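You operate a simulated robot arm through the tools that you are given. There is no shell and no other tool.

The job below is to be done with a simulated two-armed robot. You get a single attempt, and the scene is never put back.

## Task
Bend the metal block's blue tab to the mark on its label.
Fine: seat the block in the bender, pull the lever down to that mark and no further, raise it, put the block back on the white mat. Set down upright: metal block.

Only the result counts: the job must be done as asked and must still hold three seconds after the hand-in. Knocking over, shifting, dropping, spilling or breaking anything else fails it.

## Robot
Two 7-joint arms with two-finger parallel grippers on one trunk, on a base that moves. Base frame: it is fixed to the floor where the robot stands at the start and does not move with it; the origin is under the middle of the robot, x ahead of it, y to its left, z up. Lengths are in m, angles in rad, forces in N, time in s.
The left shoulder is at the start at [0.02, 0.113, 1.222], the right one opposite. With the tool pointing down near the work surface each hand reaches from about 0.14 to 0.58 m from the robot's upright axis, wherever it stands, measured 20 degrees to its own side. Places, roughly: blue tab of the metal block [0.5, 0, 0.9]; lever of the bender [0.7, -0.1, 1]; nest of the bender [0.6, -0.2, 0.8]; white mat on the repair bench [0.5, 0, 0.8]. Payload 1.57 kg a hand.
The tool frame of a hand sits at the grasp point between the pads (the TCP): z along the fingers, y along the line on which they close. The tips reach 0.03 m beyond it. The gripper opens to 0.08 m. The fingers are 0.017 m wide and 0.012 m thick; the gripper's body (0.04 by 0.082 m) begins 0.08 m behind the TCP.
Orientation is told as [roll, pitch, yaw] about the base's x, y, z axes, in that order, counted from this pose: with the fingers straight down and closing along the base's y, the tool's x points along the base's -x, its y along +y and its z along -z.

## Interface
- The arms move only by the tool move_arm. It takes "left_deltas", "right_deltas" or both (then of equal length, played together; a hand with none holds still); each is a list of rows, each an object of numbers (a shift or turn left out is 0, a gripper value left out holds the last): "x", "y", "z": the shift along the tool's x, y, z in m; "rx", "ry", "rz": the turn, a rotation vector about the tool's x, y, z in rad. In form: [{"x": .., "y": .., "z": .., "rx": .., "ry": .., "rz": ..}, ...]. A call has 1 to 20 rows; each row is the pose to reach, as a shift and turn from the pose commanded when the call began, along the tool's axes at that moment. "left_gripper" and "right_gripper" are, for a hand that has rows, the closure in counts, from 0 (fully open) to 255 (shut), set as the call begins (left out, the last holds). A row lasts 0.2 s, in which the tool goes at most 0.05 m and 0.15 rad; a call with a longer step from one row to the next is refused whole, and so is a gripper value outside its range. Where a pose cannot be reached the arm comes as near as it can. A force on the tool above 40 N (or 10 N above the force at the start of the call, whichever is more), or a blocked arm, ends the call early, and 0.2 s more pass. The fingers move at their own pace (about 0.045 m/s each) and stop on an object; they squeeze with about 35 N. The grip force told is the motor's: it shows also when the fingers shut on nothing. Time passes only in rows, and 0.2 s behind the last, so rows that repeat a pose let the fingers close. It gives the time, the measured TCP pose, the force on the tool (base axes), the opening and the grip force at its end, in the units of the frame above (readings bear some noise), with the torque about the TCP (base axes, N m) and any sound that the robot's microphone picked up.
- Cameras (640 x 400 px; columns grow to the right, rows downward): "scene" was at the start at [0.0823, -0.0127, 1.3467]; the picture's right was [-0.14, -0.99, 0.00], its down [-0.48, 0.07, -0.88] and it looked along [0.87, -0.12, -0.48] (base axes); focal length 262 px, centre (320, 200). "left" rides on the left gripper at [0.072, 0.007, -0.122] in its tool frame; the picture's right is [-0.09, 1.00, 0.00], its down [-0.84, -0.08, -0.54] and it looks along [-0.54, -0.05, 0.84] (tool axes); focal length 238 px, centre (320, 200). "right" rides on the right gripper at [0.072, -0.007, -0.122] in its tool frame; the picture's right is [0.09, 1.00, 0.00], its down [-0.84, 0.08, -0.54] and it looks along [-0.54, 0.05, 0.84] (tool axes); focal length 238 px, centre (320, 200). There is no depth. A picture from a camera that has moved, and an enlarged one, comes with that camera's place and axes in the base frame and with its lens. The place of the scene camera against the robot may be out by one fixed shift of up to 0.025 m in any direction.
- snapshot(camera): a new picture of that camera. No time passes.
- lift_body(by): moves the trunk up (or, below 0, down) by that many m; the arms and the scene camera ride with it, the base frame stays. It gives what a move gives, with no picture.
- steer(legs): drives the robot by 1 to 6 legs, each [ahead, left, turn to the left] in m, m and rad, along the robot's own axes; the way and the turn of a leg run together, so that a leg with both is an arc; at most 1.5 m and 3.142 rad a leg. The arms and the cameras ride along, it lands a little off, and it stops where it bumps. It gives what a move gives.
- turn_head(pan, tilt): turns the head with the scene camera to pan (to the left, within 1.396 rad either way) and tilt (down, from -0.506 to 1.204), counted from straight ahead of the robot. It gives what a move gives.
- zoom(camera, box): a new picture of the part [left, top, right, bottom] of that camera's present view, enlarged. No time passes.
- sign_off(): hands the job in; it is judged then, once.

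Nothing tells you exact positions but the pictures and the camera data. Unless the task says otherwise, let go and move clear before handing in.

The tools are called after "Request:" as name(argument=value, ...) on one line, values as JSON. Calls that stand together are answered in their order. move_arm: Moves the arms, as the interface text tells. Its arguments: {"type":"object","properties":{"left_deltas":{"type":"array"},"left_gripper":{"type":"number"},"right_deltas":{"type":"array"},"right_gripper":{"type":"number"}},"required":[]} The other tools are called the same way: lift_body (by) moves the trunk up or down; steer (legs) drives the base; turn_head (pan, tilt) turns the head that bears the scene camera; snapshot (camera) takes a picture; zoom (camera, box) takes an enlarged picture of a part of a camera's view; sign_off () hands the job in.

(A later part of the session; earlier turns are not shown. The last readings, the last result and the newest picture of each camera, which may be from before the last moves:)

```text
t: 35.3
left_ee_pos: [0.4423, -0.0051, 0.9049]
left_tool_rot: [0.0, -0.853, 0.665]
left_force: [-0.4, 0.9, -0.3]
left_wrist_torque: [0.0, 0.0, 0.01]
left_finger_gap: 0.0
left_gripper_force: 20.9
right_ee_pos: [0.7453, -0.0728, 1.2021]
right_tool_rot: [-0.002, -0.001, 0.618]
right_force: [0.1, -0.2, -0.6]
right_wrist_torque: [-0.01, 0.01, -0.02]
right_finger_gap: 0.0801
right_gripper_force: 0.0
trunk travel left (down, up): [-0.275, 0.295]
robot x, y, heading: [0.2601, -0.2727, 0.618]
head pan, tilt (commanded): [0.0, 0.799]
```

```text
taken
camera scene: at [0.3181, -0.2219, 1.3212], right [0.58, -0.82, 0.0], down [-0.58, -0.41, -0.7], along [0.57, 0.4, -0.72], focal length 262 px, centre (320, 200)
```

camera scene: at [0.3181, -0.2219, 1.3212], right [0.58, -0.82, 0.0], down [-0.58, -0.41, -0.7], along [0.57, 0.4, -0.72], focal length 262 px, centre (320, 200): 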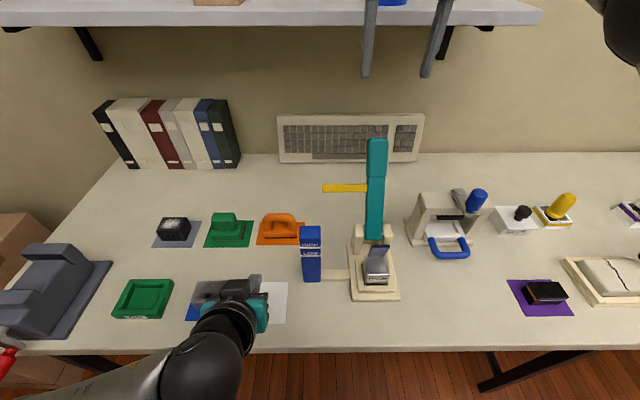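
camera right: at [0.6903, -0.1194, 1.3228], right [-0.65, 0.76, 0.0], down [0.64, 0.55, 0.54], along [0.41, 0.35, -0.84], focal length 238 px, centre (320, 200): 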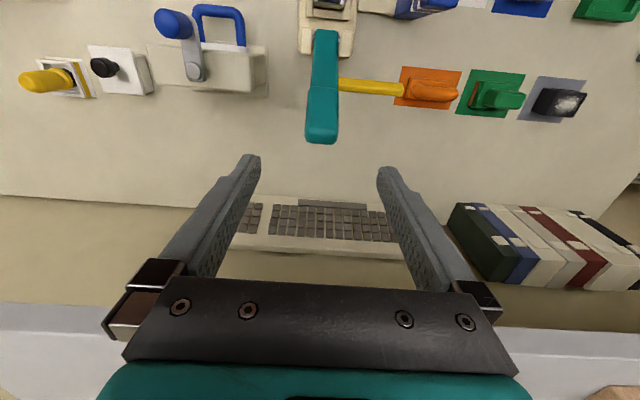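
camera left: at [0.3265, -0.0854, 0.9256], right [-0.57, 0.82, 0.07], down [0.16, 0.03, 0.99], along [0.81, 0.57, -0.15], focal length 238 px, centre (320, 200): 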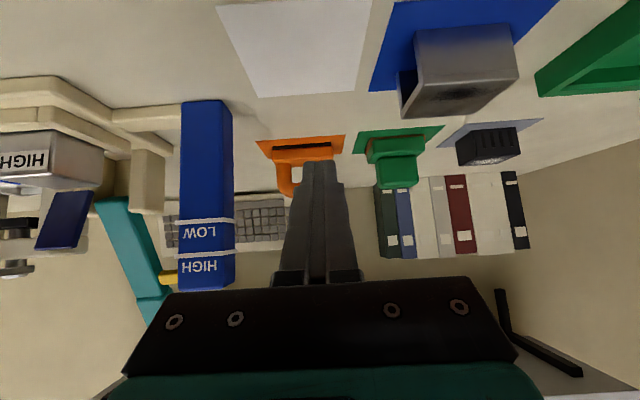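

The lever's grip is between my open fingers. Descending onto it.

Request:
move_arm(right_deltas=[{"x": -0.002, "y": 0.0025, "z": 0.04}, {"x": -0.002, "y": 0.0025, "z": 0.08}, {"x": -0.002, "y": 0.0025, "z": 0.12}, {"x": -0.002, "y": 0.0025, "z": 0.155}, {"x": -0.002, "y": 0.0025, "z": 0.187}, {"x": -0.002, "y": 0.0025, "z": 0.187}])

Request:
snapshot(camera="right")

Request:
zoom(camera="scene", box=[280, 60, 480, 310])

Request:
snapshot(camera="left")

```text
t: 36.7
left_ee_pos: [0.4417, -0.0044, 0.9059]
left_tool_rot: [0.0, -0.851, 0.668]
left_force: [0.4, 0.0, -0.2]
left_wrist_torque: [-0.01, -0.02, -0.03]
left_finger_gap: 0.0003
left_gripper_force: 21.2
right_ee_pos: [0.7441, -0.0708, 1.0141]
right_tool_rot: [0.0, 0.0, 0.618]
right_force: [-1.1, -0.6, -0.1]
right_wrist_torque: [-0.02, 0.0, 0.0]
right_finger_gap: 0.0801
right_gripper_force: 0.1
trunk travel left (down, up): [-0.275, 0.295]
robot x, y, heading: [0.2609, -0.2705, 0.613]
head pan, tilt (commanded): [0.0, 0.799]
```

```text
taken
camera right: at [0.6893, -0.1155, 1.1343], right [-0.65, 0.76, 0.0], down [0.64, 0.55, 0.54], along [0.41, 0.35, -0.84], focal length 238 px, centre (320, 200)
```

right: 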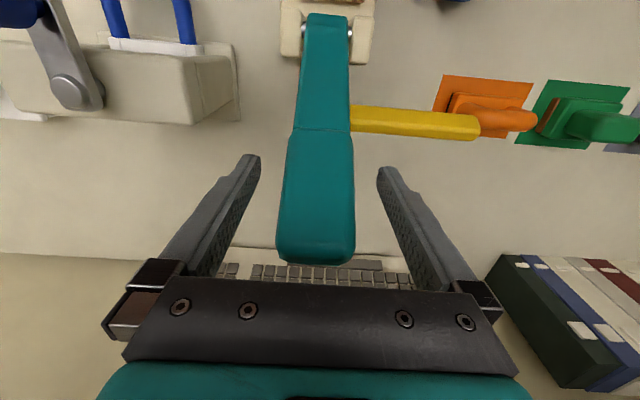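

```text
1.60 times, centred on (380, 185) of scene
camera zoom: at [0.3181, -0.2216, 1.3212], right [0.58, -0.82, 0.0], down [-0.58, -0.41, -0.7], along [0.57, 0.4, -0.72], focal length 419 px, centre (224, 224)
```

zoom: 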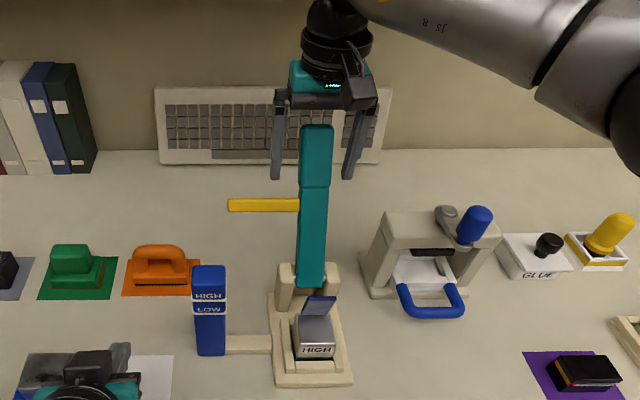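

```text
taken
camera left: at [0.3286, -0.0848, 0.9302], right [-0.57, 0.82, 0.07], down [0.16, 0.03, 0.99], along [0.81, 0.57, -0.15], focal length 238 px, centre (320, 200)
```

left: 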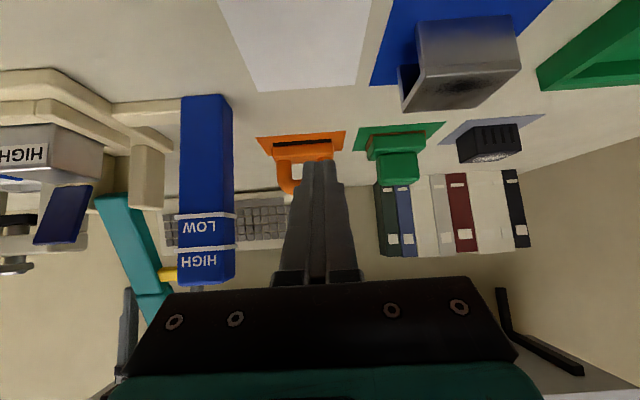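

The lever grip sits exactly at the grasp point between the pads. Closing on it.

Request:
move_arm(right_deltas=[{"z": 0}, {"z": 0}, {"z": 0}, {"z": 0}, {"z": 0}, {"z": 0}], right_gripper=255)

Request:
snapshot(camera="right")

```text
t: 38.1
left_ee_pos: [0.4417, -0.0045, 0.9045]
left_tool_rot: [0.002, -0.851, 0.666]
left_force: [-0.4, 0.8, -0.8]
left_wrist_torque: [0.01, 0.02, 0.0]
left_finger_gap: 0.0
left_gripper_force: 21.5
right_ee_pos: [0.7439, -0.0714, 1.013]
right_tool_rot: [-0.001, -0.002, 0.616]
right_force: [2.9, -4.6, 1.0]
right_wrist_torque: [-0.35, -0.14, 0.21]
right_finger_gap: 0.0398
right_gripper_force: 44.6
trunk travel left (down, up): [-0.275, 0.295]
robot x, y, heading: [0.2627, -0.275, 0.616]
head pan, tilt (commanded): [0.0, 0.799]
```

```text
taken
camera right: at [0.69, -0.1163, 1.1346], right [-0.65, 0.76, 0.0], down [0.64, 0.55, 0.54], along [0.41, 0.35, -0.84], focal length 238 px, centre (320, 200)
```

right: 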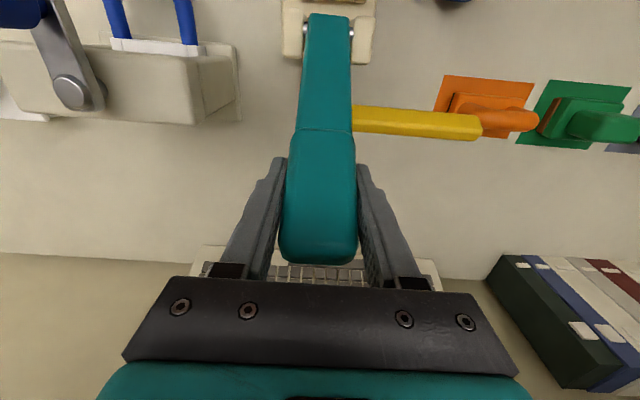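

Lever gripped (40 mm gap), and the hand's position agrees with the computed arc (radius 156 mm, 33° back). I'll start the pull with a short piece of the arc and check forces.

Request:
move_arm(right_deltas=[{"x": 0.008, "y": -0.0004, "z": -0.0048}, {"x": 0.0161, "y": -0.0004, "z": -0.0091}, {"x": 0.0248, "y": -0.0004, "z": -0.013}, {"x": 0.0337, "y": -0.0004, "z": -0.0164}])

Request:
snapshot(camera="right")

Request:
snapshot(camera="left")

```text
t: 39.1
left_ee_pos: [0.4416, -0.0035, 0.9053]
left_tool_rot: [0.003, -0.851, 0.666]
left_force: [0.6, 0.1, -0.9]
left_wrist_torque: [0.0, -0.01, 0.02]
left_finger_gap: 0.0
left_gripper_force: 21.3
right_ee_pos: [0.7189, -0.089, 1.0286]
right_tool_rot: [-0.002, -0.003, 0.618]
right_force: [10.7, -2.3, -10.1]
right_wrist_torque: [0.95, -0.97, 0.73]
right_finger_gap: 0.0399
right_gripper_force: 44.7
trunk travel left (down, up): [-0.275, 0.295]
robot x, y, heading: [0.2635, -0.2782, 0.615]
head pan, tilt (commanded): [0.0, 0.799]
```

```text
taken
camera right: at [0.6649, -0.1345, 1.1502], right [-0.65, 0.76, 0.0], down [0.64, 0.55, 0.54], along [0.41, 0.35, -0.84], focal length 238 px, centre (320, 200)
```

right: 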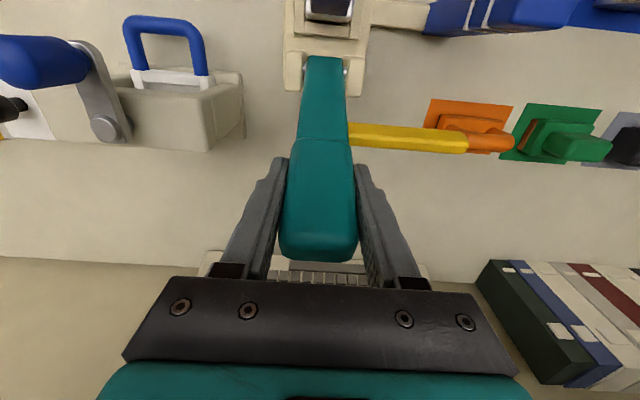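

```text
taken
camera left: at [0.33, -0.0849, 0.93], right [-0.57, 0.82, 0.07], down [0.16, 0.03, 0.99], along [0.81, 0.57, -0.15], focal length 238 px, centre (320, 200)
```

left: 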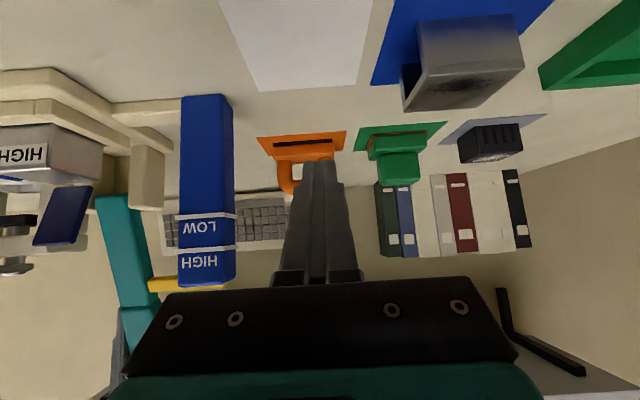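

The lever moves smoothly; most of the resistance is just the pads twisting on the grip. I'll trim radius and yaw slightly and continue the arc past vertical, keeping the grip so it can't fall.

Request:
move_arm(right_deltas=[{"x": 0.0092, "y": -0.0008, "z": -0.0024, "rz": -0.006}, {"x": 0.0185, "y": -0.0008, "z": -0.0045, "rz": -0.006}, {"x": 0.0278, "y": -0.0008, "z": -0.006, "rz": -0.006}, {"x": 0.0372, "y": -0.0008, "z": -0.0073, "rz": -0.006}, {"x": 0.0467, "y": -0.0008, "z": -0.0078, "rz": -0.006}, {"x": 0.0562, "y": -0.0008, "z": -0.0078, "rz": -0.006}])

Request:
zoom(camera="left", box=[30, 160, 250, 300])

Request:
snapshot(camera="scene")

```text
t: 40.5
left_ee_pos: [0.4417, -0.0046, 0.9051]
left_tool_rot: [-0.001, -0.851, 0.665]
left_force: [0.2, 0.0, -0.3]
left_wrist_torque: [-0.01, -0.03, 0.0]
left_finger_gap: 0.0
left_gripper_force: 21.7
right_ee_pos: [0.6732, -0.1224, 1.0362]
right_tool_rot: [0.001, -0.003, 0.623]
right_force: [10.6, 2.1, 8.5]
right_wrist_torque: [1.47, -0.53, 0.23]
right_finger_gap: 0.0397
right_gripper_force: 44.7
trunk travel left (down, up): [-0.275, 0.295]
robot x, y, heading: [0.262, -0.277, 0.614]
head pan, tilt (commanded): [0.0, 0.799]
```

```text
2.86 times, centred on (140, 230) of left
camera zoom: at [0.3292, -0.085, 0.9302], right [-0.57, 0.82, 0.07], down [0.16, 0.03, 0.99], along [0.81, 0.57, -0.15], focal length 681 px, centre (834, 114)
```

zoom: 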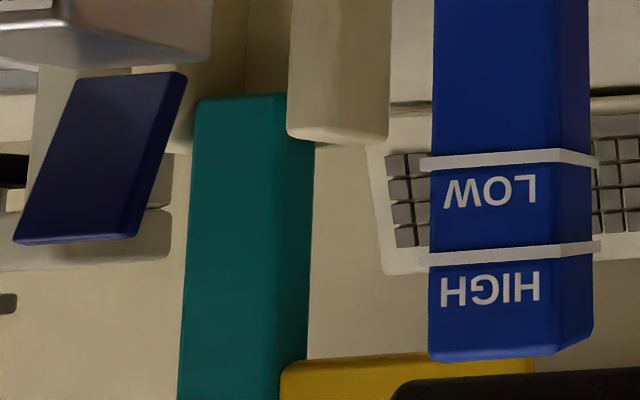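

```text
taken
camera scene: at [0.319, -0.2219, 1.3212], right [0.58, -0.82, 0.0], down [-0.59, -0.41, -0.7], along [0.57, 0.4, -0.72], focal length 262 px, centre (320, 200)
```

scene: 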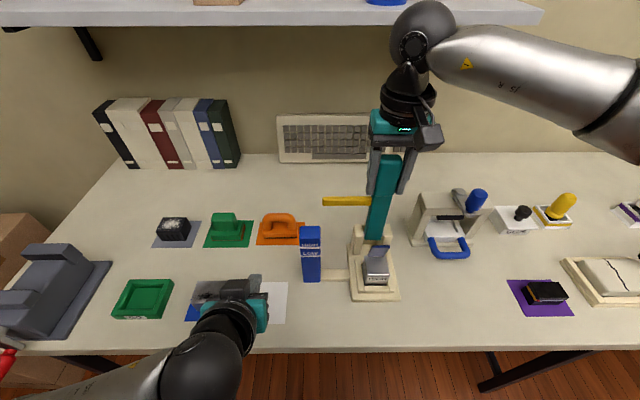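

Lever is at vertical, pointer still above the post top. Continuing forward in small steps to about 30° forward, where the pointer should still be ~3 cm above the HIGH ring.

Request:
move_arm(right_deltas=[{"x": 0.0095, "y": -0.0003, "z": 0.0003}, {"x": 0.019, "y": -0.0003, "z": 0.0015}, {"x": 0.0283, "y": -0.0003, "z": 0.0033}, {"x": 0.0375, "y": -0.0003, "z": 0.0056}, {"x": 0.0466, "y": -0.0003, "z": 0.0085}, {"x": 0.0555, "y": -0.0003, "z": 0.012}, {"x": 0.0641, "y": -0.0003, "z": 0.016}, {"x": 0.0725, "y": -0.0003, "z": 0.0205}])

Request:
zoom(camera="left", box=[30, 160, 250, 300])

Request:
zoom(camera="scene", box=[280, 120, 440, 310])

```text
t: 42.3
left_ee_pos: [0.4413, -0.0037, 0.9048]
left_tool_rot: [0.001, -0.851, 0.668]
left_force: [0.6, 0.6, 0.4]
left_wrist_torque: [0.0, -0.01, -0.01]
left_finger_gap: 0.0
left_gripper_force: 20.7
right_ee_pos: [0.6129, -0.165, 1.0172]
right_tool_rot: [-0.001, 0.0, 0.623]
right_force: [6.2, -0.5, 9.8]
right_wrist_torque: [1.52, -0.49, 0.18]
right_finger_gap: 0.0398
right_gripper_force: 44.6
trunk travel left (down, up): [-0.275, 0.295]
robot x, y, heading: [0.2635, -0.2768, 0.618]
head pan, tilt (commanded): [0.0, 0.799]
```

```text
2.86 times, centred on (140, 230) of left
camera zoom: at [0.3288, -0.0852, 0.9303], right [-0.57, 0.82, 0.07], down [0.16, 0.03, 0.99], along [0.81, 0.57, -0.15], focal length 681 px, centre (834, 114)
```

zoom: 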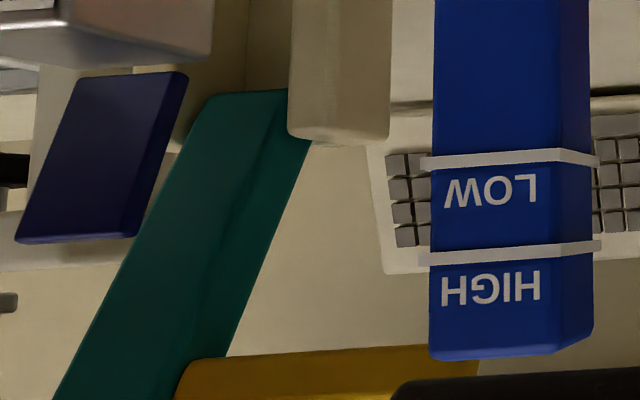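

```text
2.11 times, centred on (360, 215) of scene
camera zoom: at [0.3184, -0.2222, 1.3212], right [0.58, -0.82, 0.0], down [-0.59, -0.41, -0.7], along [0.57, 0.4, -0.72], focal length 551 px, centre (236, 168)
```

zoom: 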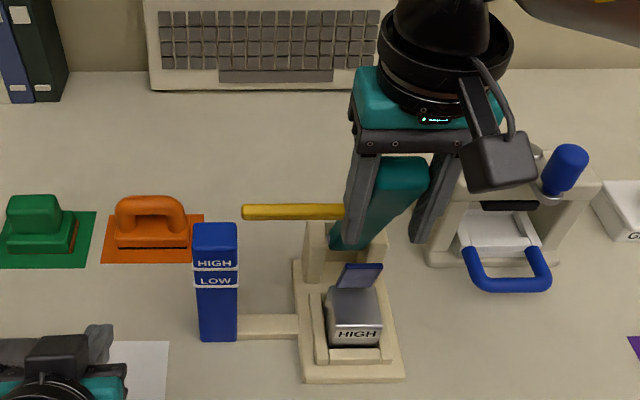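

Request:
zoom(camera="left", box=[150, 230, 250, 300])

Request:
zoom(camera="scene", box=[310, 205, 370, 255])

Request:
snapshot(camera="right")

```text
5.71 times, centred on (200, 265) of left
camera zoom: at [0.3288, -0.0852, 0.9303], right [-0.57, 0.82, 0.07], down [0.16, 0.03, 0.99], along [0.81, 0.57, -0.15], focal length 1362 px, centre (1006, -171)
```

zoom: 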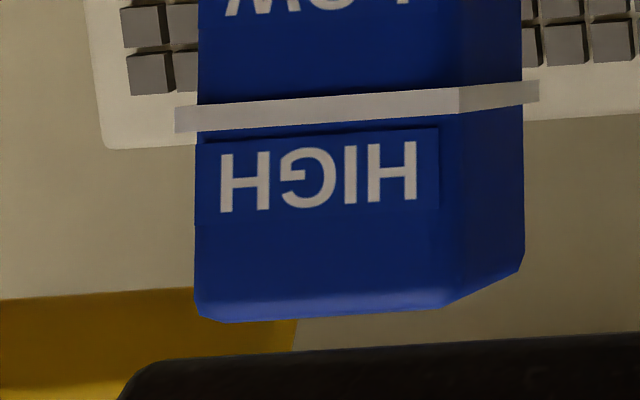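

```text
8.00 times, centred on (340, 230) of scene
camera zoom: at [0.3184, -0.2222, 1.3212], right [0.58, -0.82, 0.0], down [-0.59, -0.41, -0.7], along [0.57, 0.4, -0.72], focal length 2095 px, centre (160, -40)
```

zoom: 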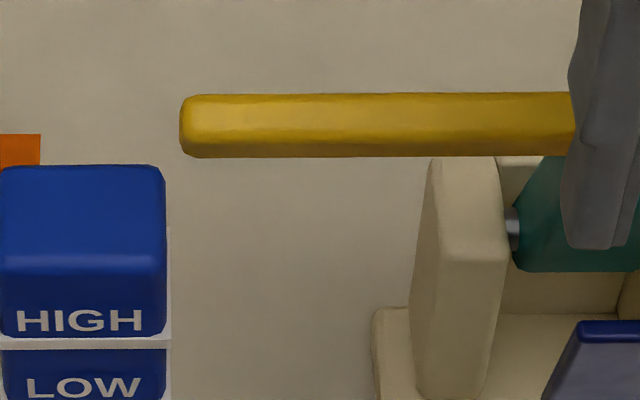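

```text
taken
camera right: at [0.5591, -0.2115, 1.1375], right [-0.66, 0.75, 0.0], down [0.63, 0.55, 0.54], along [0.41, 0.35, -0.84], focal length 238 px, centre (320, 200)
```

right: 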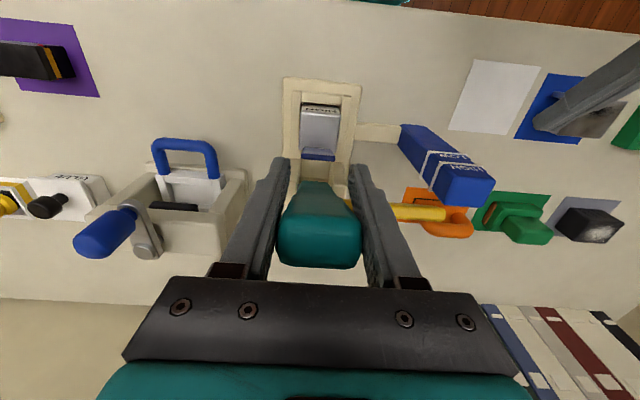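

The pointer passes just clear of the post's right side (≈3 mm) as designed. Continuing the arc to about 45° forward.

Request:
move_arm(right_deltas=[{"x": 0.0082, "z": 0.0048}, {"x": 0.016, "z": 0.0103}, {"x": 0.0234, "z": 0.0163}, {"x": 0.0305, "z": 0.0227}, {"x": 0.0305, "z": 0.0227}])

Request:
zoom(camera="left", box=[30, 160, 250, 300])

Request:
zoom(camera="scene", box=[280, 160, 420, 310])

```text
t: 43.5
left_ee_pos: [0.4406, -0.005, 0.9057]
left_tool_rot: [0.003, -0.853, 0.667]
left_force: [-0.2, 0.4, -0.2]
left_wrist_torque: [0.01, 0.01, -0.01]
left_finger_gap: 0.0
left_gripper_force: 21.4
right_ee_pos: [0.5871, -0.1826, 0.9938]
right_tool_rot: [0.0, 0.0, 0.623]
right_force: [0.6, -12.9, 17.8]
right_wrist_torque: [1.31, -0.83, 0.15]
right_finger_gap: 0.0399
right_gripper_force: 45.2
trunk travel left (down, up): [-0.275, 0.295]
robot x, y, heading: [0.258, -0.2744, 0.613]
head pan, tilt (commanded): [0.0, 0.799]
```

```text
2.86 times, centred on (140, 230) of left
camera zoom: at [0.3281, -0.0863, 0.9306], right [-0.57, 0.82, 0.07], down [0.16, 0.03, 0.99], along [0.81, 0.57, -0.15], focal length 681 px, centre (834, 114)
```

zoom: 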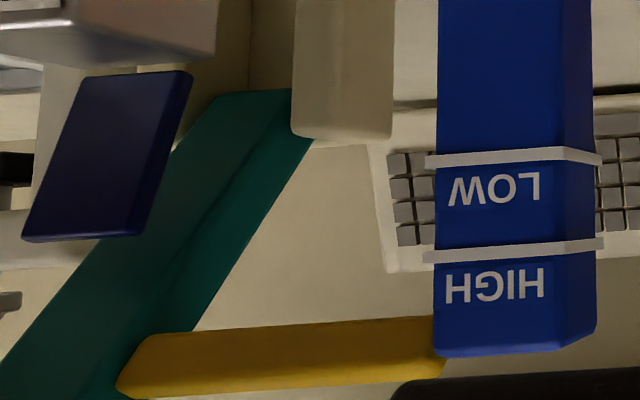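

```text
2.67 times, centred on (350, 235) of scene
camera zoom: at [0.3173, -0.2238, 1.3213], right [0.58, -0.82, 0.0], down [-0.58, -0.41, -0.7], along [0.57, 0.4, -0.72], focal length 698 px, centre (240, 107)
```

zoom: 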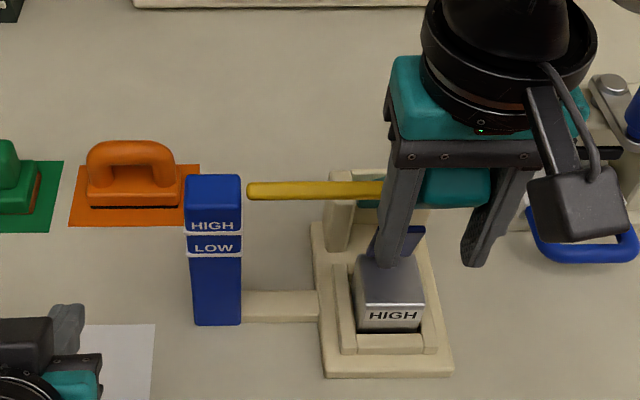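

Something to check: the pointer seems a bit higher than the hand's angle implies, so the lever may be slipping within the pads. Looking from the right hand before going further.

Request:
snapshot(camera="right")

Request:
zoom(camera="scene", box=[340, 180, 440, 260])

Request:
snapshot(camera="left")

```text
taken
camera right: at [0.5331, -0.2302, 1.1149], right [-0.66, 0.75, 0.0], down [0.63, 0.55, 0.54], along [0.41, 0.36, -0.84], focal length 238 px, centre (320, 200)
```

right: 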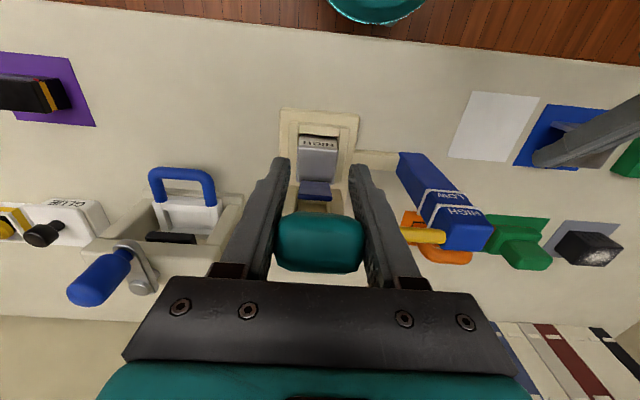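

```text
5.00 times, centred on (390, 220) of scene
camera zoom: at [0.3173, -0.2238, 1.3213], right [0.58, -0.82, 0.0], down [-0.58, -0.41, -0.7], along [0.57, 0.4, -0.72], focal length 1309 px, centre (-30, 100)
```

zoom: 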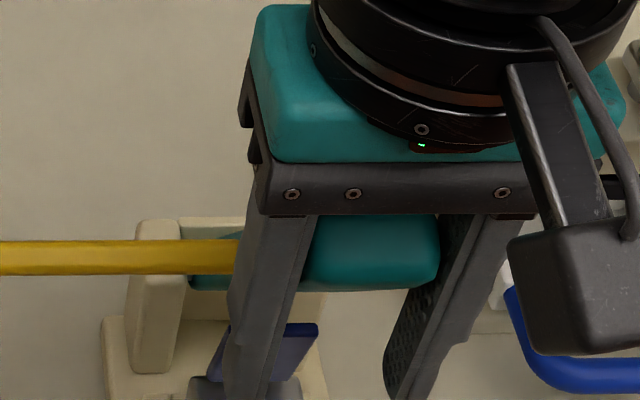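

```text
taken
camera left: at [0.3281, -0.0863, 0.9306], right [-0.57, 0.82, 0.07], down [0.16, 0.03, 0.99], along [0.81, 0.57, -0.15], focal length 238 px, centre (320, 200)
```

left: 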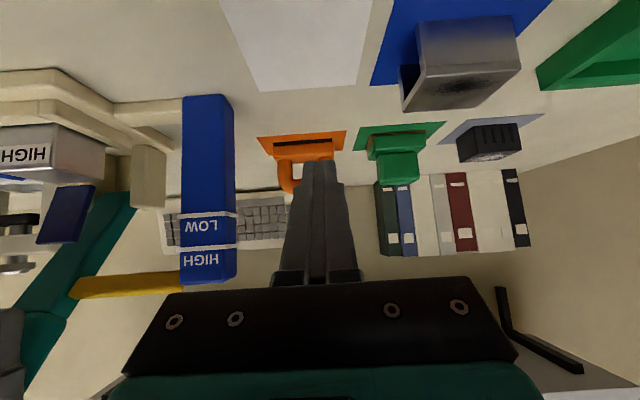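

The lever has slid up toward the palm because the pads were twisting on it. I'll keep the grip and from here rotate the hand together with the lever about its pivot, so there's no more relative twist, checking the pointer after each small step.

Request:
move_arm(right_deltas=[{"x": 0.0036, "y": -0.0004, "z": 0.0031, "ry": -0.0305}, {"x": 0.0069, "y": -0.0004, "z": 0.0065, "ry": -0.0611}, {"x": 0.0101, "y": -0.0004, "z": 0.0101, "ry": -0.0916}, {"x": 0.0131, "y": -0.0004, "z": 0.0138, "ry": -0.1222}])

Request:
zoom(camera="left", box=[30, 160, 250, 300])

Request:
snapshot(camera="right")

```text
t: 44.5
left_ee_pos: [0.4396, -0.0047, 0.9061]
left_tool_rot: [-0.002, -0.853, 0.669]
left_force: [-0.2, -1.2, -0.6]
left_wrist_torque: [-0.02, 0.03, 0.0]
left_finger_gap: 0.0
left_gripper_force: 21.6
right_ee_pos: [0.5765, -0.1918, 0.9803]
right_tool_rot: [-0.001, -0.125, 0.625]
right_force: [-5.5, -5.1, 11.8]
right_wrist_torque: [0.12, -0.81, -0.24]
right_finger_gap: 0.04
right_gripper_force: 44.7
trunk travel left (down, up): [-0.275, 0.295]
robot x, y, heading: [0.2589, -0.2714, 0.614]
head pan, tilt (commanded): [0.0, 0.799]
```

```text
2.86 times, centred on (140, 230) of left
camera zoom: at [0.3276, -0.0853, 0.9304], right [-0.57, 0.82, 0.07], down [0.16, 0.03, 0.99], along [0.81, 0.57, -0.15], focal length 681 px, centre (834, 114)
```

zoom: 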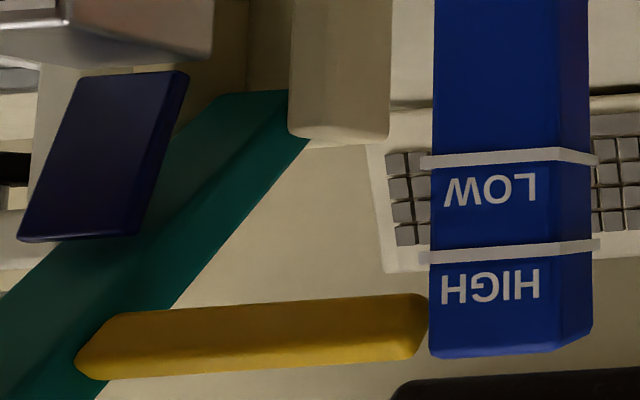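

```text
taken
camera right: at [0.5109, -0.2465, 1.0905], right [-0.66, 0.75, -0.01], down [0.57, 0.51, 0.64], along [0.49, 0.41, -0.77], focal length 238 px, centre (320, 200)
```

right: 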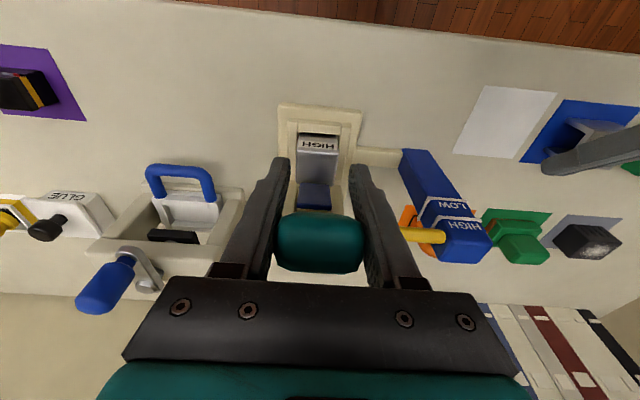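

The rigid rotation works: lever and hand moved together, pointer about 18 mm above the HIGH ring now. Continuing another ~7°.

Request:
move_arm(right_deltas=[{"x": 0.0034, "z": 0.0034, "ry": -0.0305}, {"x": 0.0066, "z": 0.0069, "ry": -0.0611}, {"x": 0.0098, "z": 0.0105, "ry": -0.0916}, {"x": 0.0128, "z": 0.0142, "ry": -0.1222}])

Request:
zoom(camera="left", box=[30, 160, 250, 300])

Request:
snapshot(camera="right")

Request:
zoom(camera="scene", box=[280, 180, 420, 310])

```text
t: 45.5
left_ee_pos: [0.4408, -0.0049, 0.905]
left_tool_rot: [0.0, -0.852, 0.667]
left_force: [0.5, 0.0, 0.1]
left_wrist_torque: [0.03, 0.03, 0.0]
left_finger_gap: 0.0
left_gripper_force: 21.6
right_ee_pos: [0.5684, -0.1987, 0.9624]
right_tool_rot: [0.001, -0.244, 0.623]
right_force: [-2.8, -7.7, 7.8]
right_wrist_torque: [0.5, 0.07, 0.3]
right_finger_gap: 0.0399
right_gripper_force: 45.1
trunk travel left (down, up): [-0.275, 0.295]
robot x, y, heading: [0.2643, -0.2734, 0.613]
head pan, tilt (commanded): [0.0, 0.799]
```

```text
2.86 times, centred on (140, 230) of left
camera zoom: at [0.3282, -0.0855, 0.9303], right [-0.57, 0.82, 0.07], down [0.16, 0.03, 0.99], along [0.81, 0.57, -0.15], focal length 681 px, centre (834, 114)
```

zoom: 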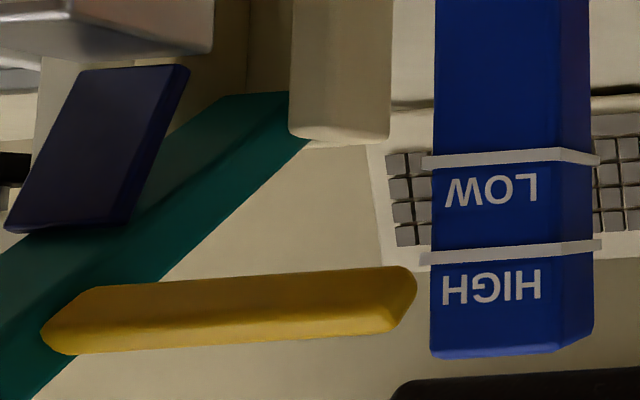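

```text
taken
camera right: at [0.4913, -0.2604, 1.0634], right [-0.65, 0.76, -0.02], down [0.51, 0.46, 0.73], along [0.56, 0.47, -0.68], focal length 238 px, centre (320, 200)
```

right: 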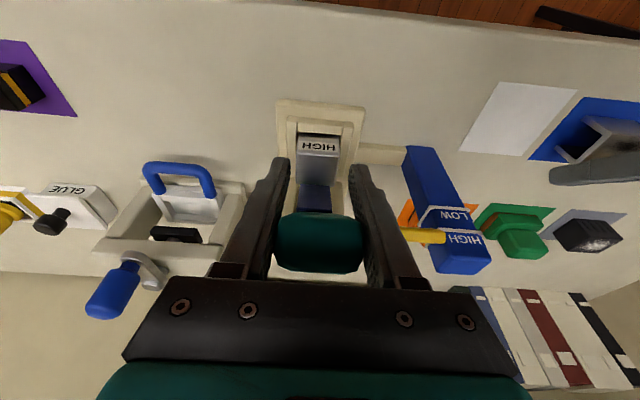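

```text
3.08 times, centred on (350, 245) of scene
camera zoom: at [0.3174, -0.2227, 1.3212], right [0.58, -0.82, 0.0], down [-0.58, -0.41, -0.7], along [0.57, 0.4, -0.72], focal length 806 px, centre (228, 62)
```

zoom: 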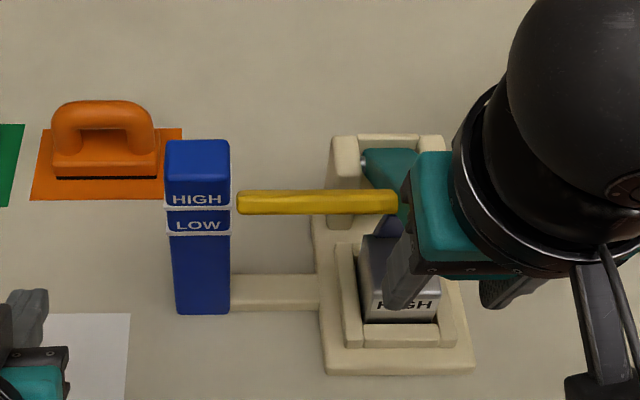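

The tab has started to bend and the pointer's centre is about 10 mm above the HIGH ring (true height, from the level camera). Going another 4.5°, slowly.

Request:
move_arm(right_deltas=[{"x": 0.0028, "z": 0.003, "ry": -0.0262}, {"x": 0.0055, "z": 0.006, "ry": -0.0524}, {"x": 0.0083, "z": 0.009, "ry": -0.0785}])

Request:
zoom(camera="left", box=[30, 160, 250, 300])

Request:
zoom(camera="left", box=[130, 220, 240, 290])

```text
t: 46.3
left_ee_pos: [0.4388, -0.0078, 0.9061]
left_tool_rot: [0.0, -0.855, 0.666]
left_force: [0.2, 0.1, -0.9]
left_wrist_torque: [0.0, 0.02, -0.01]
left_finger_gap: 0.0
left_gripper_force: 21.8
right_ee_pos: [0.563, -0.2007, 0.952]
right_tool_rot: [0.0, -0.323, 0.625]
right_force: [-15.6, -26.6, 21.6]
right_wrist_torque: [1.24, -0.26, 0.16]
right_finger_gap: 0.0395
right_gripper_force: 44.8
right hand out of reach, approached as far as the arm can: row 3
trunk travel left (down, up): [-0.275, 0.295]
robot x, y, heading: [0.2612, -0.2741, 0.611]
head pan, tilt (commanded): [0.0, 0.799]
```

```text
2.86 times, centred on (140, 230) of left
camera zoom: at [0.3266, -0.0877, 0.9311], right [-0.57, 0.82, 0.07], down [0.16, 0.03, 0.99], along [0.81, 0.57, -0.14], focal length 681 px, centre (834, 114)
```

zoom: 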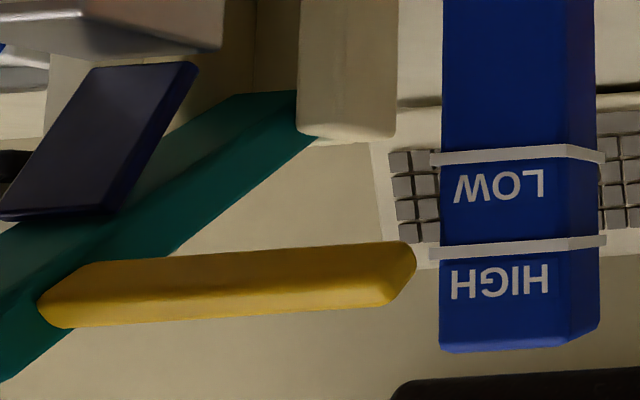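

```text
5.71 times, centred on (185, 255) of left
camera zoom: at [0.3266, -0.0877, 0.9311], right [-0.57, 0.82, 0.07], down [0.16, 0.03, 0.99], along [0.81, 0.57, -0.14], focal length 1362 px, centre (1091, -114)
```

zoom: 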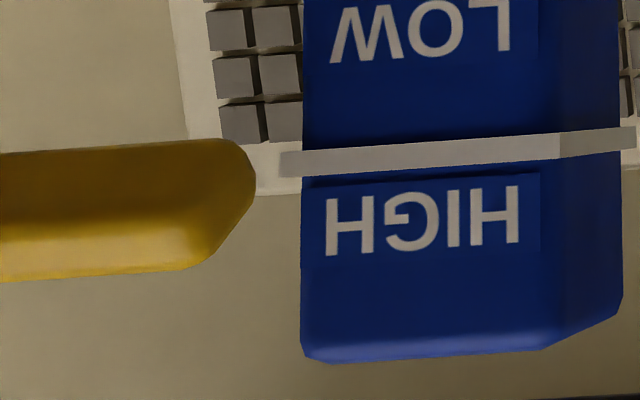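

The right arm reached its folding limit with that tilt, building up some radial load. The pointer is ~5 mm above the HIGH ring. I'll ease the hand's tilt back around the contact point to relieve the load before the last few degrees.

Request:
move_arm(right_deltas=[{"x": 0.0022, "y": -0.0003, "z": -0.0005, "ry": 0.05}, {"x": 0.0043, "y": -0.0006, "z": -0.0009, "ry": 0.1}])

Request:
zoom(camera="left", box=[130, 220, 240, 290])

Request:
snapshot(camera="right")

```text
t: 46.9
left_ee_pos: [0.4414, -0.0067, 0.9061]
left_tool_rot: [0.0, -0.853, 0.667]
left_force: [0.6, 0.2, 0.1]
left_wrist_torque: [0.0, 0.03, -0.03]
left_finger_gap: 0.0001
left_gripper_force: 21.0
right_ee_pos: [0.5636, -0.1995, 0.9507]
right_tool_rot: [0.001, -0.227, 0.623]
right_force: [-1.5, -14.8, 14.2]
right_wrist_torque: [1.08, -0.94, 0.63]
right_finger_gap: 0.0402
right_gripper_force: 44.7
trunk travel left (down, up): [-0.275, 0.295]
robot x, y, heading: [0.2572, -0.2746, 0.615]
head pan, tilt (commanded): [0.0, 0.799]
```

```text
5.71 times, centred on (185, 255) of left
camera zoom: at [0.3281, -0.0861, 0.9305], right [-0.57, 0.82, 0.07], down [0.16, 0.03, 0.99], along [0.81, 0.57, -0.15], focal length 1362 px, centre (1091, -114)
```

zoom: 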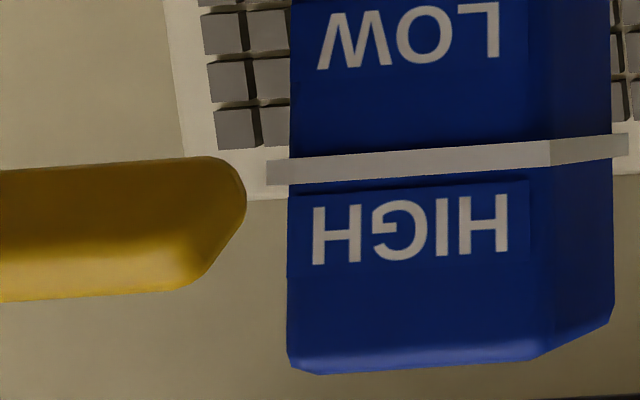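

```text
taken
camera right: at [0.4891, -0.2619, 1.0531], right [-0.65, 0.76, -0.02], down [0.52, 0.47, 0.72], along [0.55, 0.46, -0.7], focal length 238 px, centre (320, 200)
```

right: 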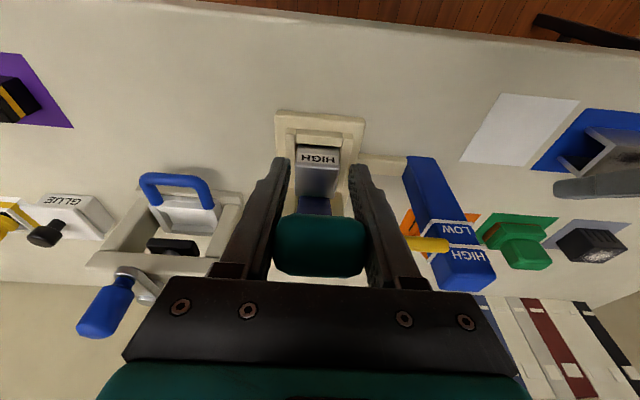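

Load eased (now ~20 N). Pointer centre is ~6 mm above the HIGH ring. Taking about 60% of the remaining travel, then rechecking.

Request:
move_arm(right_deltas=[{"x": 0.0023, "y": -0.0002, "z": 0.0019}, {"x": 0.0046, "y": -0.0004, "z": 0.0037}, {"x": 0.0068, "y": -0.0004, "z": 0.0056}])

Request:
zoom(camera="left", box=[130, 220, 240, 290])

Request:
zoom(camera="left", box=[0, 130, 250, 290])

```text
t: 47.7
left_ee_pos: [0.4419, -0.0048, 0.9061]
left_tool_rot: [-0.002, -0.852, 0.667]
left_force: [0.5, -0.7, 0.5]
left_wrist_torque: [-0.02, 0.0, -0.01]
left_finger_gap: 0.0002
left_gripper_force: 21.2
right_ee_pos: [0.5595, -0.2028, 0.945]
right_tool_rot: [0.002, -0.227, 0.621]
right_force: [6.3, -3.5, 10.3]
right_wrist_torque: [1.0, -0.74, 0.62]
right_finger_gap: 0.0398
right_gripper_force: 45.3
trunk travel left (down, up): [-0.275, 0.295]
robot x, y, heading: [0.2608, -0.2717, 0.617]
head pan, tilt (commanded): [0.0, 0.799]
```

```text
5.71 times, centred on (185, 255) of left
camera zoom: at [0.3288, -0.0852, 0.9302], right [-0.57, 0.82, 0.07], down [0.16, 0.03, 0.99], along [0.81, 0.57, -0.15], focal length 1362 px, centre (1091, -114)
```

zoom: 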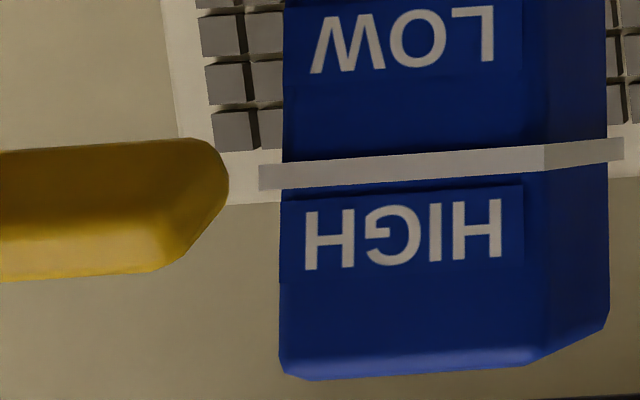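

```text
2.50 times, centred on (125, 210) of left
camera zoom: at [0.3288, -0.0852, 0.9302], right [-0.57, 0.82, 0.07], down [0.16, 0.03, 0.99], along [0.81, 0.57, -0.15], focal length 596 px, centre (808, 175)
```

zoom: 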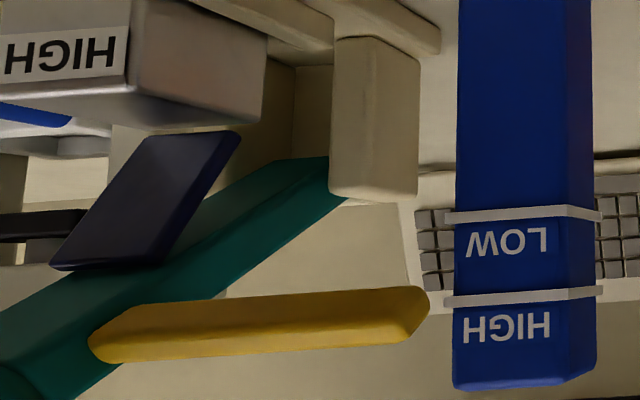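

3 mm to go. Advancing most of that, slowly.

Request:
move_arm(right_deltas=[{"x": 0.0018, "y": -0.0001, "z": 0.0015}, {"x": 0.0037, "y": -0.0002, "z": 0.003}, {"x": 0.0055, "y": -0.0003, "z": 0.0045}, {"x": 0.0055, "y": -0.0003, "z": 0.0045}])

Request:
zoom(camera="left", box=[130, 220, 240, 290])

Request:
zoom(camera="scene", box=[290, 200, 410, 310])

```text
t: 48.7
left_ee_pos: [0.4414, -0.0038, 0.905]
left_tool_rot: [0.001, -0.848, 0.667]
left_force: [-0.5, 1.0, 1.0]
left_wrist_torque: [0.01, -0.01, -0.01]
left_finger_gap: 0.0
left_gripper_force: 21.4
right_ee_pos: [0.5573, -0.2066, 0.9371]
right_tool_rot: [0.001, -0.223, 0.621]
right_force: [7.0, 4.1, 4.2]
right_wrist_torque: [0.87, -0.59, 0.41]
right_finger_gap: 0.0399
right_gripper_force: 45.2
trunk travel left (down, up): [-0.275, 0.295]
robot x, y, heading: [0.2606, -0.2747, 0.615]
head pan, tilt (commanded): [0.0, 0.799]
```

```text
5.71 times, centred on (185, 255) of left
camera zoom: at [0.3291, -0.0845, 0.93], right [-0.57, 0.82, 0.07], down [0.16, 0.03, 0.99], along [0.81, 0.57, -0.15], focal length 1362 px, centre (1091, -114)
```

zoom: 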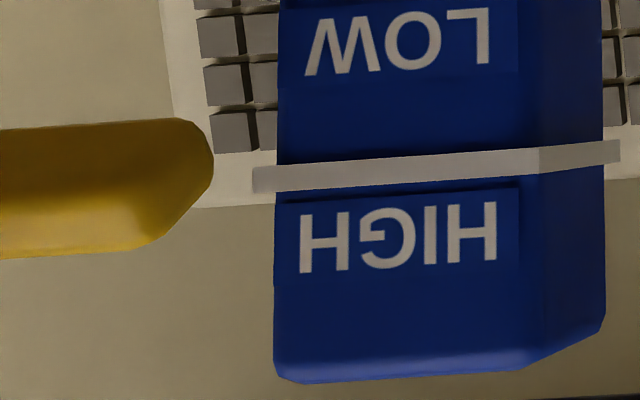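

```text
3.64 times, centred on (350, 255) of scene
camera zoom: at [0.3188, -0.2211, 1.321], right [0.58, -0.82, 0.0], down [-0.59, -0.41, -0.7], along [0.57, 0.4, -0.72], focal length 952 px, centre (211, 0)
```

zoom: 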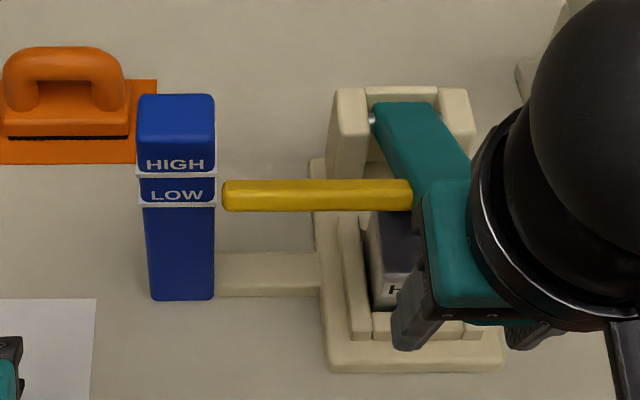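

The pointer's centre is now on the HIGH ring (within about half a millimetre in true height). That's the mark, so I stop here and raise the lever, rotating the hand back with it while keeping the grip.

Request:
move_arm(right_deltas=[{"x": -0.0054, "z": -0.0078, "ry": 0.0611}, {"x": -0.0113, "z": -0.0153, "ry": 0.1222}, {"x": -0.0178, "z": -0.0225, "ry": 0.1833}])

Request:
zoom(camera="left", box=[0, 130, 250, 290])

Request:
snapshot(camera="right")

```text
t: 49.5
left_ee_pos: [0.4416, -0.0026, 0.9043]
left_tool_rot: [-0.001, -0.85, 0.668]
left_force: [0.0, 0.6, 0.1]
left_wrist_torque: [0.01, -0.01, -0.02]
left_finger_gap: 0.0003
left_gripper_force: 21.8
right_ee_pos: [0.5675, -0.1978, 0.9626]
right_tool_rot: [0.0, -0.036, 0.623]
right_force: [0.4, 10.4, -10.5]
right_wrist_torque: [-0.77, 0.07, -0.09]
right_finger_gap: 0.0394
right_gripper_force: 44.8
trunk travel left (down, up): [-0.275, 0.295]
robot x, y, heading: [0.2643, -0.2764, 0.613]
head pan, tilt (commanded): [0.0, 0.799]
```

```text
2.50 times, centred on (125, 210) of left
camera zoom: at [0.3288, -0.0837, 0.9298], right [-0.57, 0.82, 0.07], down [0.16, 0.03, 0.99], along [0.81, 0.57, -0.15], focal length 596 px, centre (808, 175)
```

zoom: 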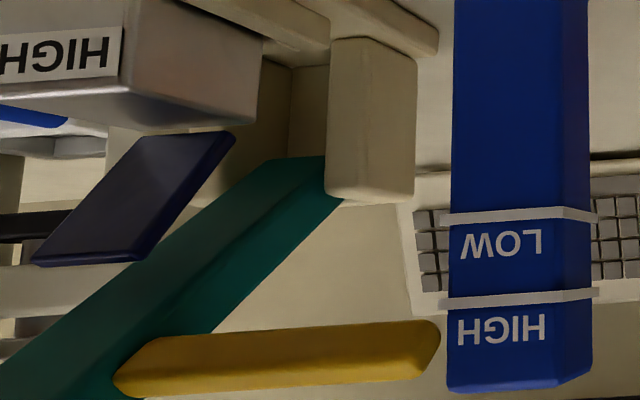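

```text
taken
camera right: at [0.5091, -0.2474, 1.0818], right [-0.66, 0.75, 0.0], down [0.62, 0.54, 0.57], along [0.43, 0.37, -0.82], focal length 238 px, centre (320, 200)
```

right: 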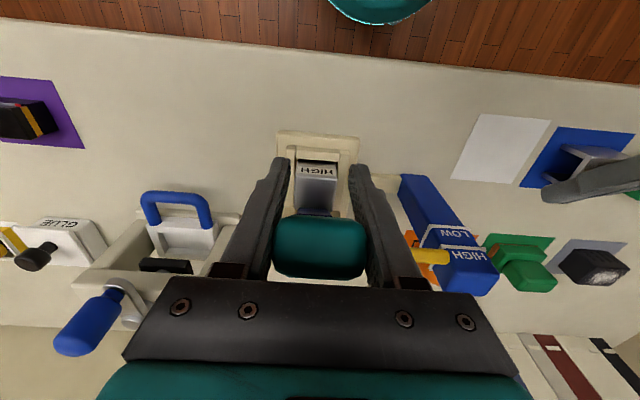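

The tab keeps its bend as the lever comes off it. Continuing to raise, rotating the hand with the lever.

Request:
move_arm(right_deltas=[{"x": -0.0057, "y": 0.0003, "z": -0.0076, "ry": 0.0611}, {"x": -0.0117, "y": 0.0005, "z": -0.0149, "ry": 0.1222}, {"x": -0.018, "y": 0.0005, "z": -0.022, "ry": 0.1833}, {"x": -0.0248, "y": 0.0005, "z": -0.0287, "ry": 0.2443}])

Request:
snapshot(camera="right")

Request:
zoom(camera="left", box=[0, 130, 250, 290])

```text
t: 50.5
left_ee_pos: [0.4418, -0.0045, 0.9051]
left_tool_rot: [0.0, -0.851, 0.669]
left_force: [-0.5, 0.2, 0.5]
left_wrist_torque: [0.01, -0.04, -0.02]
left_finger_gap: 0.0001
left_gripper_force: 21.7
right_ee_pos: [0.5861, -0.1839, 0.9928]
right_tool_rot: [-0.003, 0.204, 0.623]
right_force: [-1.0, 0.9, -1.3]
right_wrist_torque: [-0.05, -0.06, 0.02]
right_finger_gap: 0.0398
right_gripper_force: 45.0
trunk travel left (down, up): [-0.275, 0.295]
robot x, y, heading: [0.2599, -0.2721, 0.62]
head pan, tilt (commanded): [0.0, 0.799]
```

```text
taken
camera right: at [0.5533, -0.2156, 1.1268], right [-0.65, 0.76, 0.02], down [0.71, 0.61, 0.36], along [0.26, 0.25, -0.93], focal length 238 px, centre (320, 200)
```

right: 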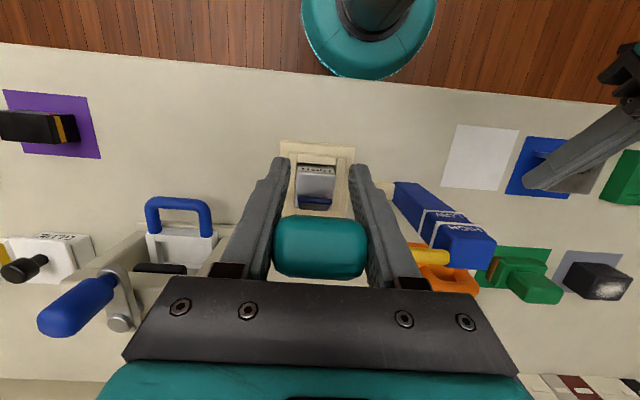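

```text
2.50 times, centred on (125, 210) of left
camera zoom: at [0.3286, -0.0848, 0.9302], right [-0.57, 0.82, 0.07], down [0.16, 0.03, 0.99], along [0.81, 0.57, -0.15], focal length 596 px, centre (808, 175)
```

zoom: 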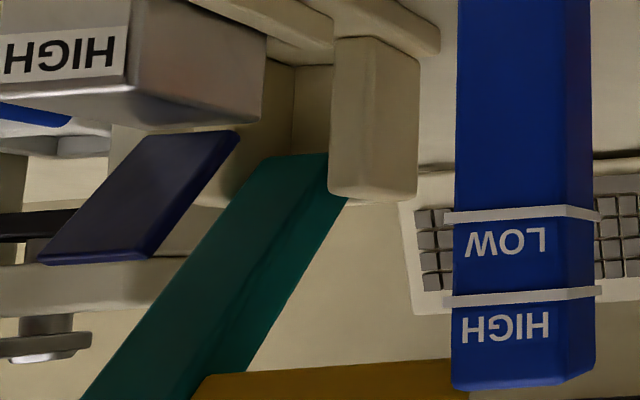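

Forces are near zero and it's moving as one piece. Continuing up.

Request:
move_arm(right_deltas=[{"x": -0.0056, "z": -0.0076, "ry": 0.0611}, {"x": -0.0116, "z": -0.015, "ry": 0.1222}, {"x": -0.0178, "z": -0.0222, "ry": 0.1833}, {"x": -0.0248, "z": -0.0288, "ry": 0.2443}, {"x": -0.0319, "z": -0.0351, "ry": 0.3054}])

Request:
snapshot(camera="right")

Request:
snapshot(camera="scene")

```text
t: 51.7
left_ee_pos: [0.4417, -0.0042, 0.9054]
left_tool_rot: [0.001, -0.851, 0.666]
left_force: [-0.2, -0.2, 0.5]
left_wrist_torque: [-0.02, 0.04, -0.01]
left_finger_gap: 0.0002
left_gripper_force: 21.4
right_ee_pos: [0.6167, -0.1619, 1.0232]
right_tool_rot: [0.0, 0.51, 0.625]
right_force: [5.3, 0.5, 8.4]
right_wrist_torque: [0.49, -1.17, 0.43]
right_finger_gap: 0.0397
right_gripper_force: 44.4
trunk travel left (down, up): [-0.275, 0.295]
robot x, y, heading: [0.2596, -0.2736, 0.618]
head pan, tilt (commanded): [0.0, 0.799]
```

```text
taken
camera right: at [0.6187, -0.1687, 1.1627], right [-0.65, 0.76, 0.05], down [0.76, 0.64, 0.07], along [0.02, 0.08, -1.0], focal length 238 px, centre (320, 200)
```

right: 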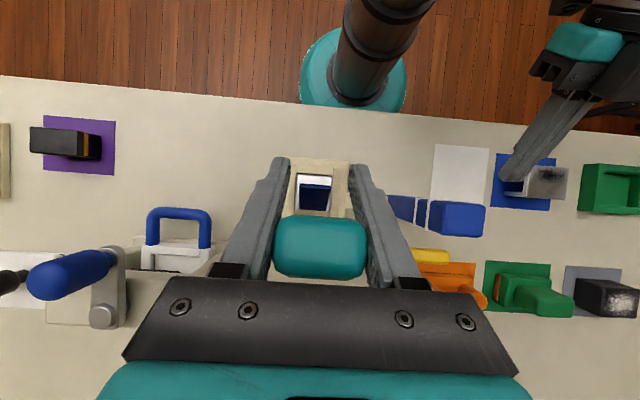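

```text
taken
camera scene: at [0.3184, -0.2217, 1.3212], right [0.58, -0.82, 0.0], down [-0.59, -0.41, -0.7], along [0.57, 0.4, -0.72], focal length 262 px, centre (320, 200)
```

scene: 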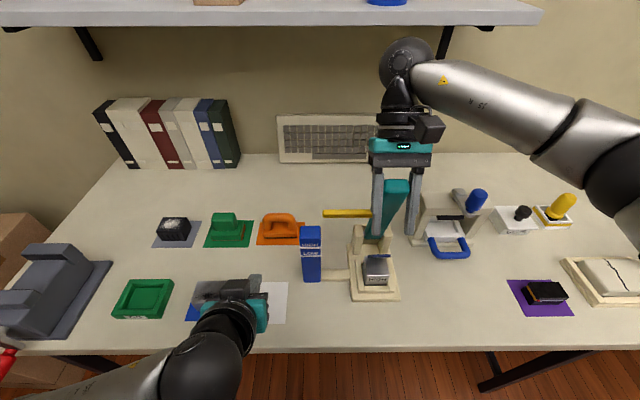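

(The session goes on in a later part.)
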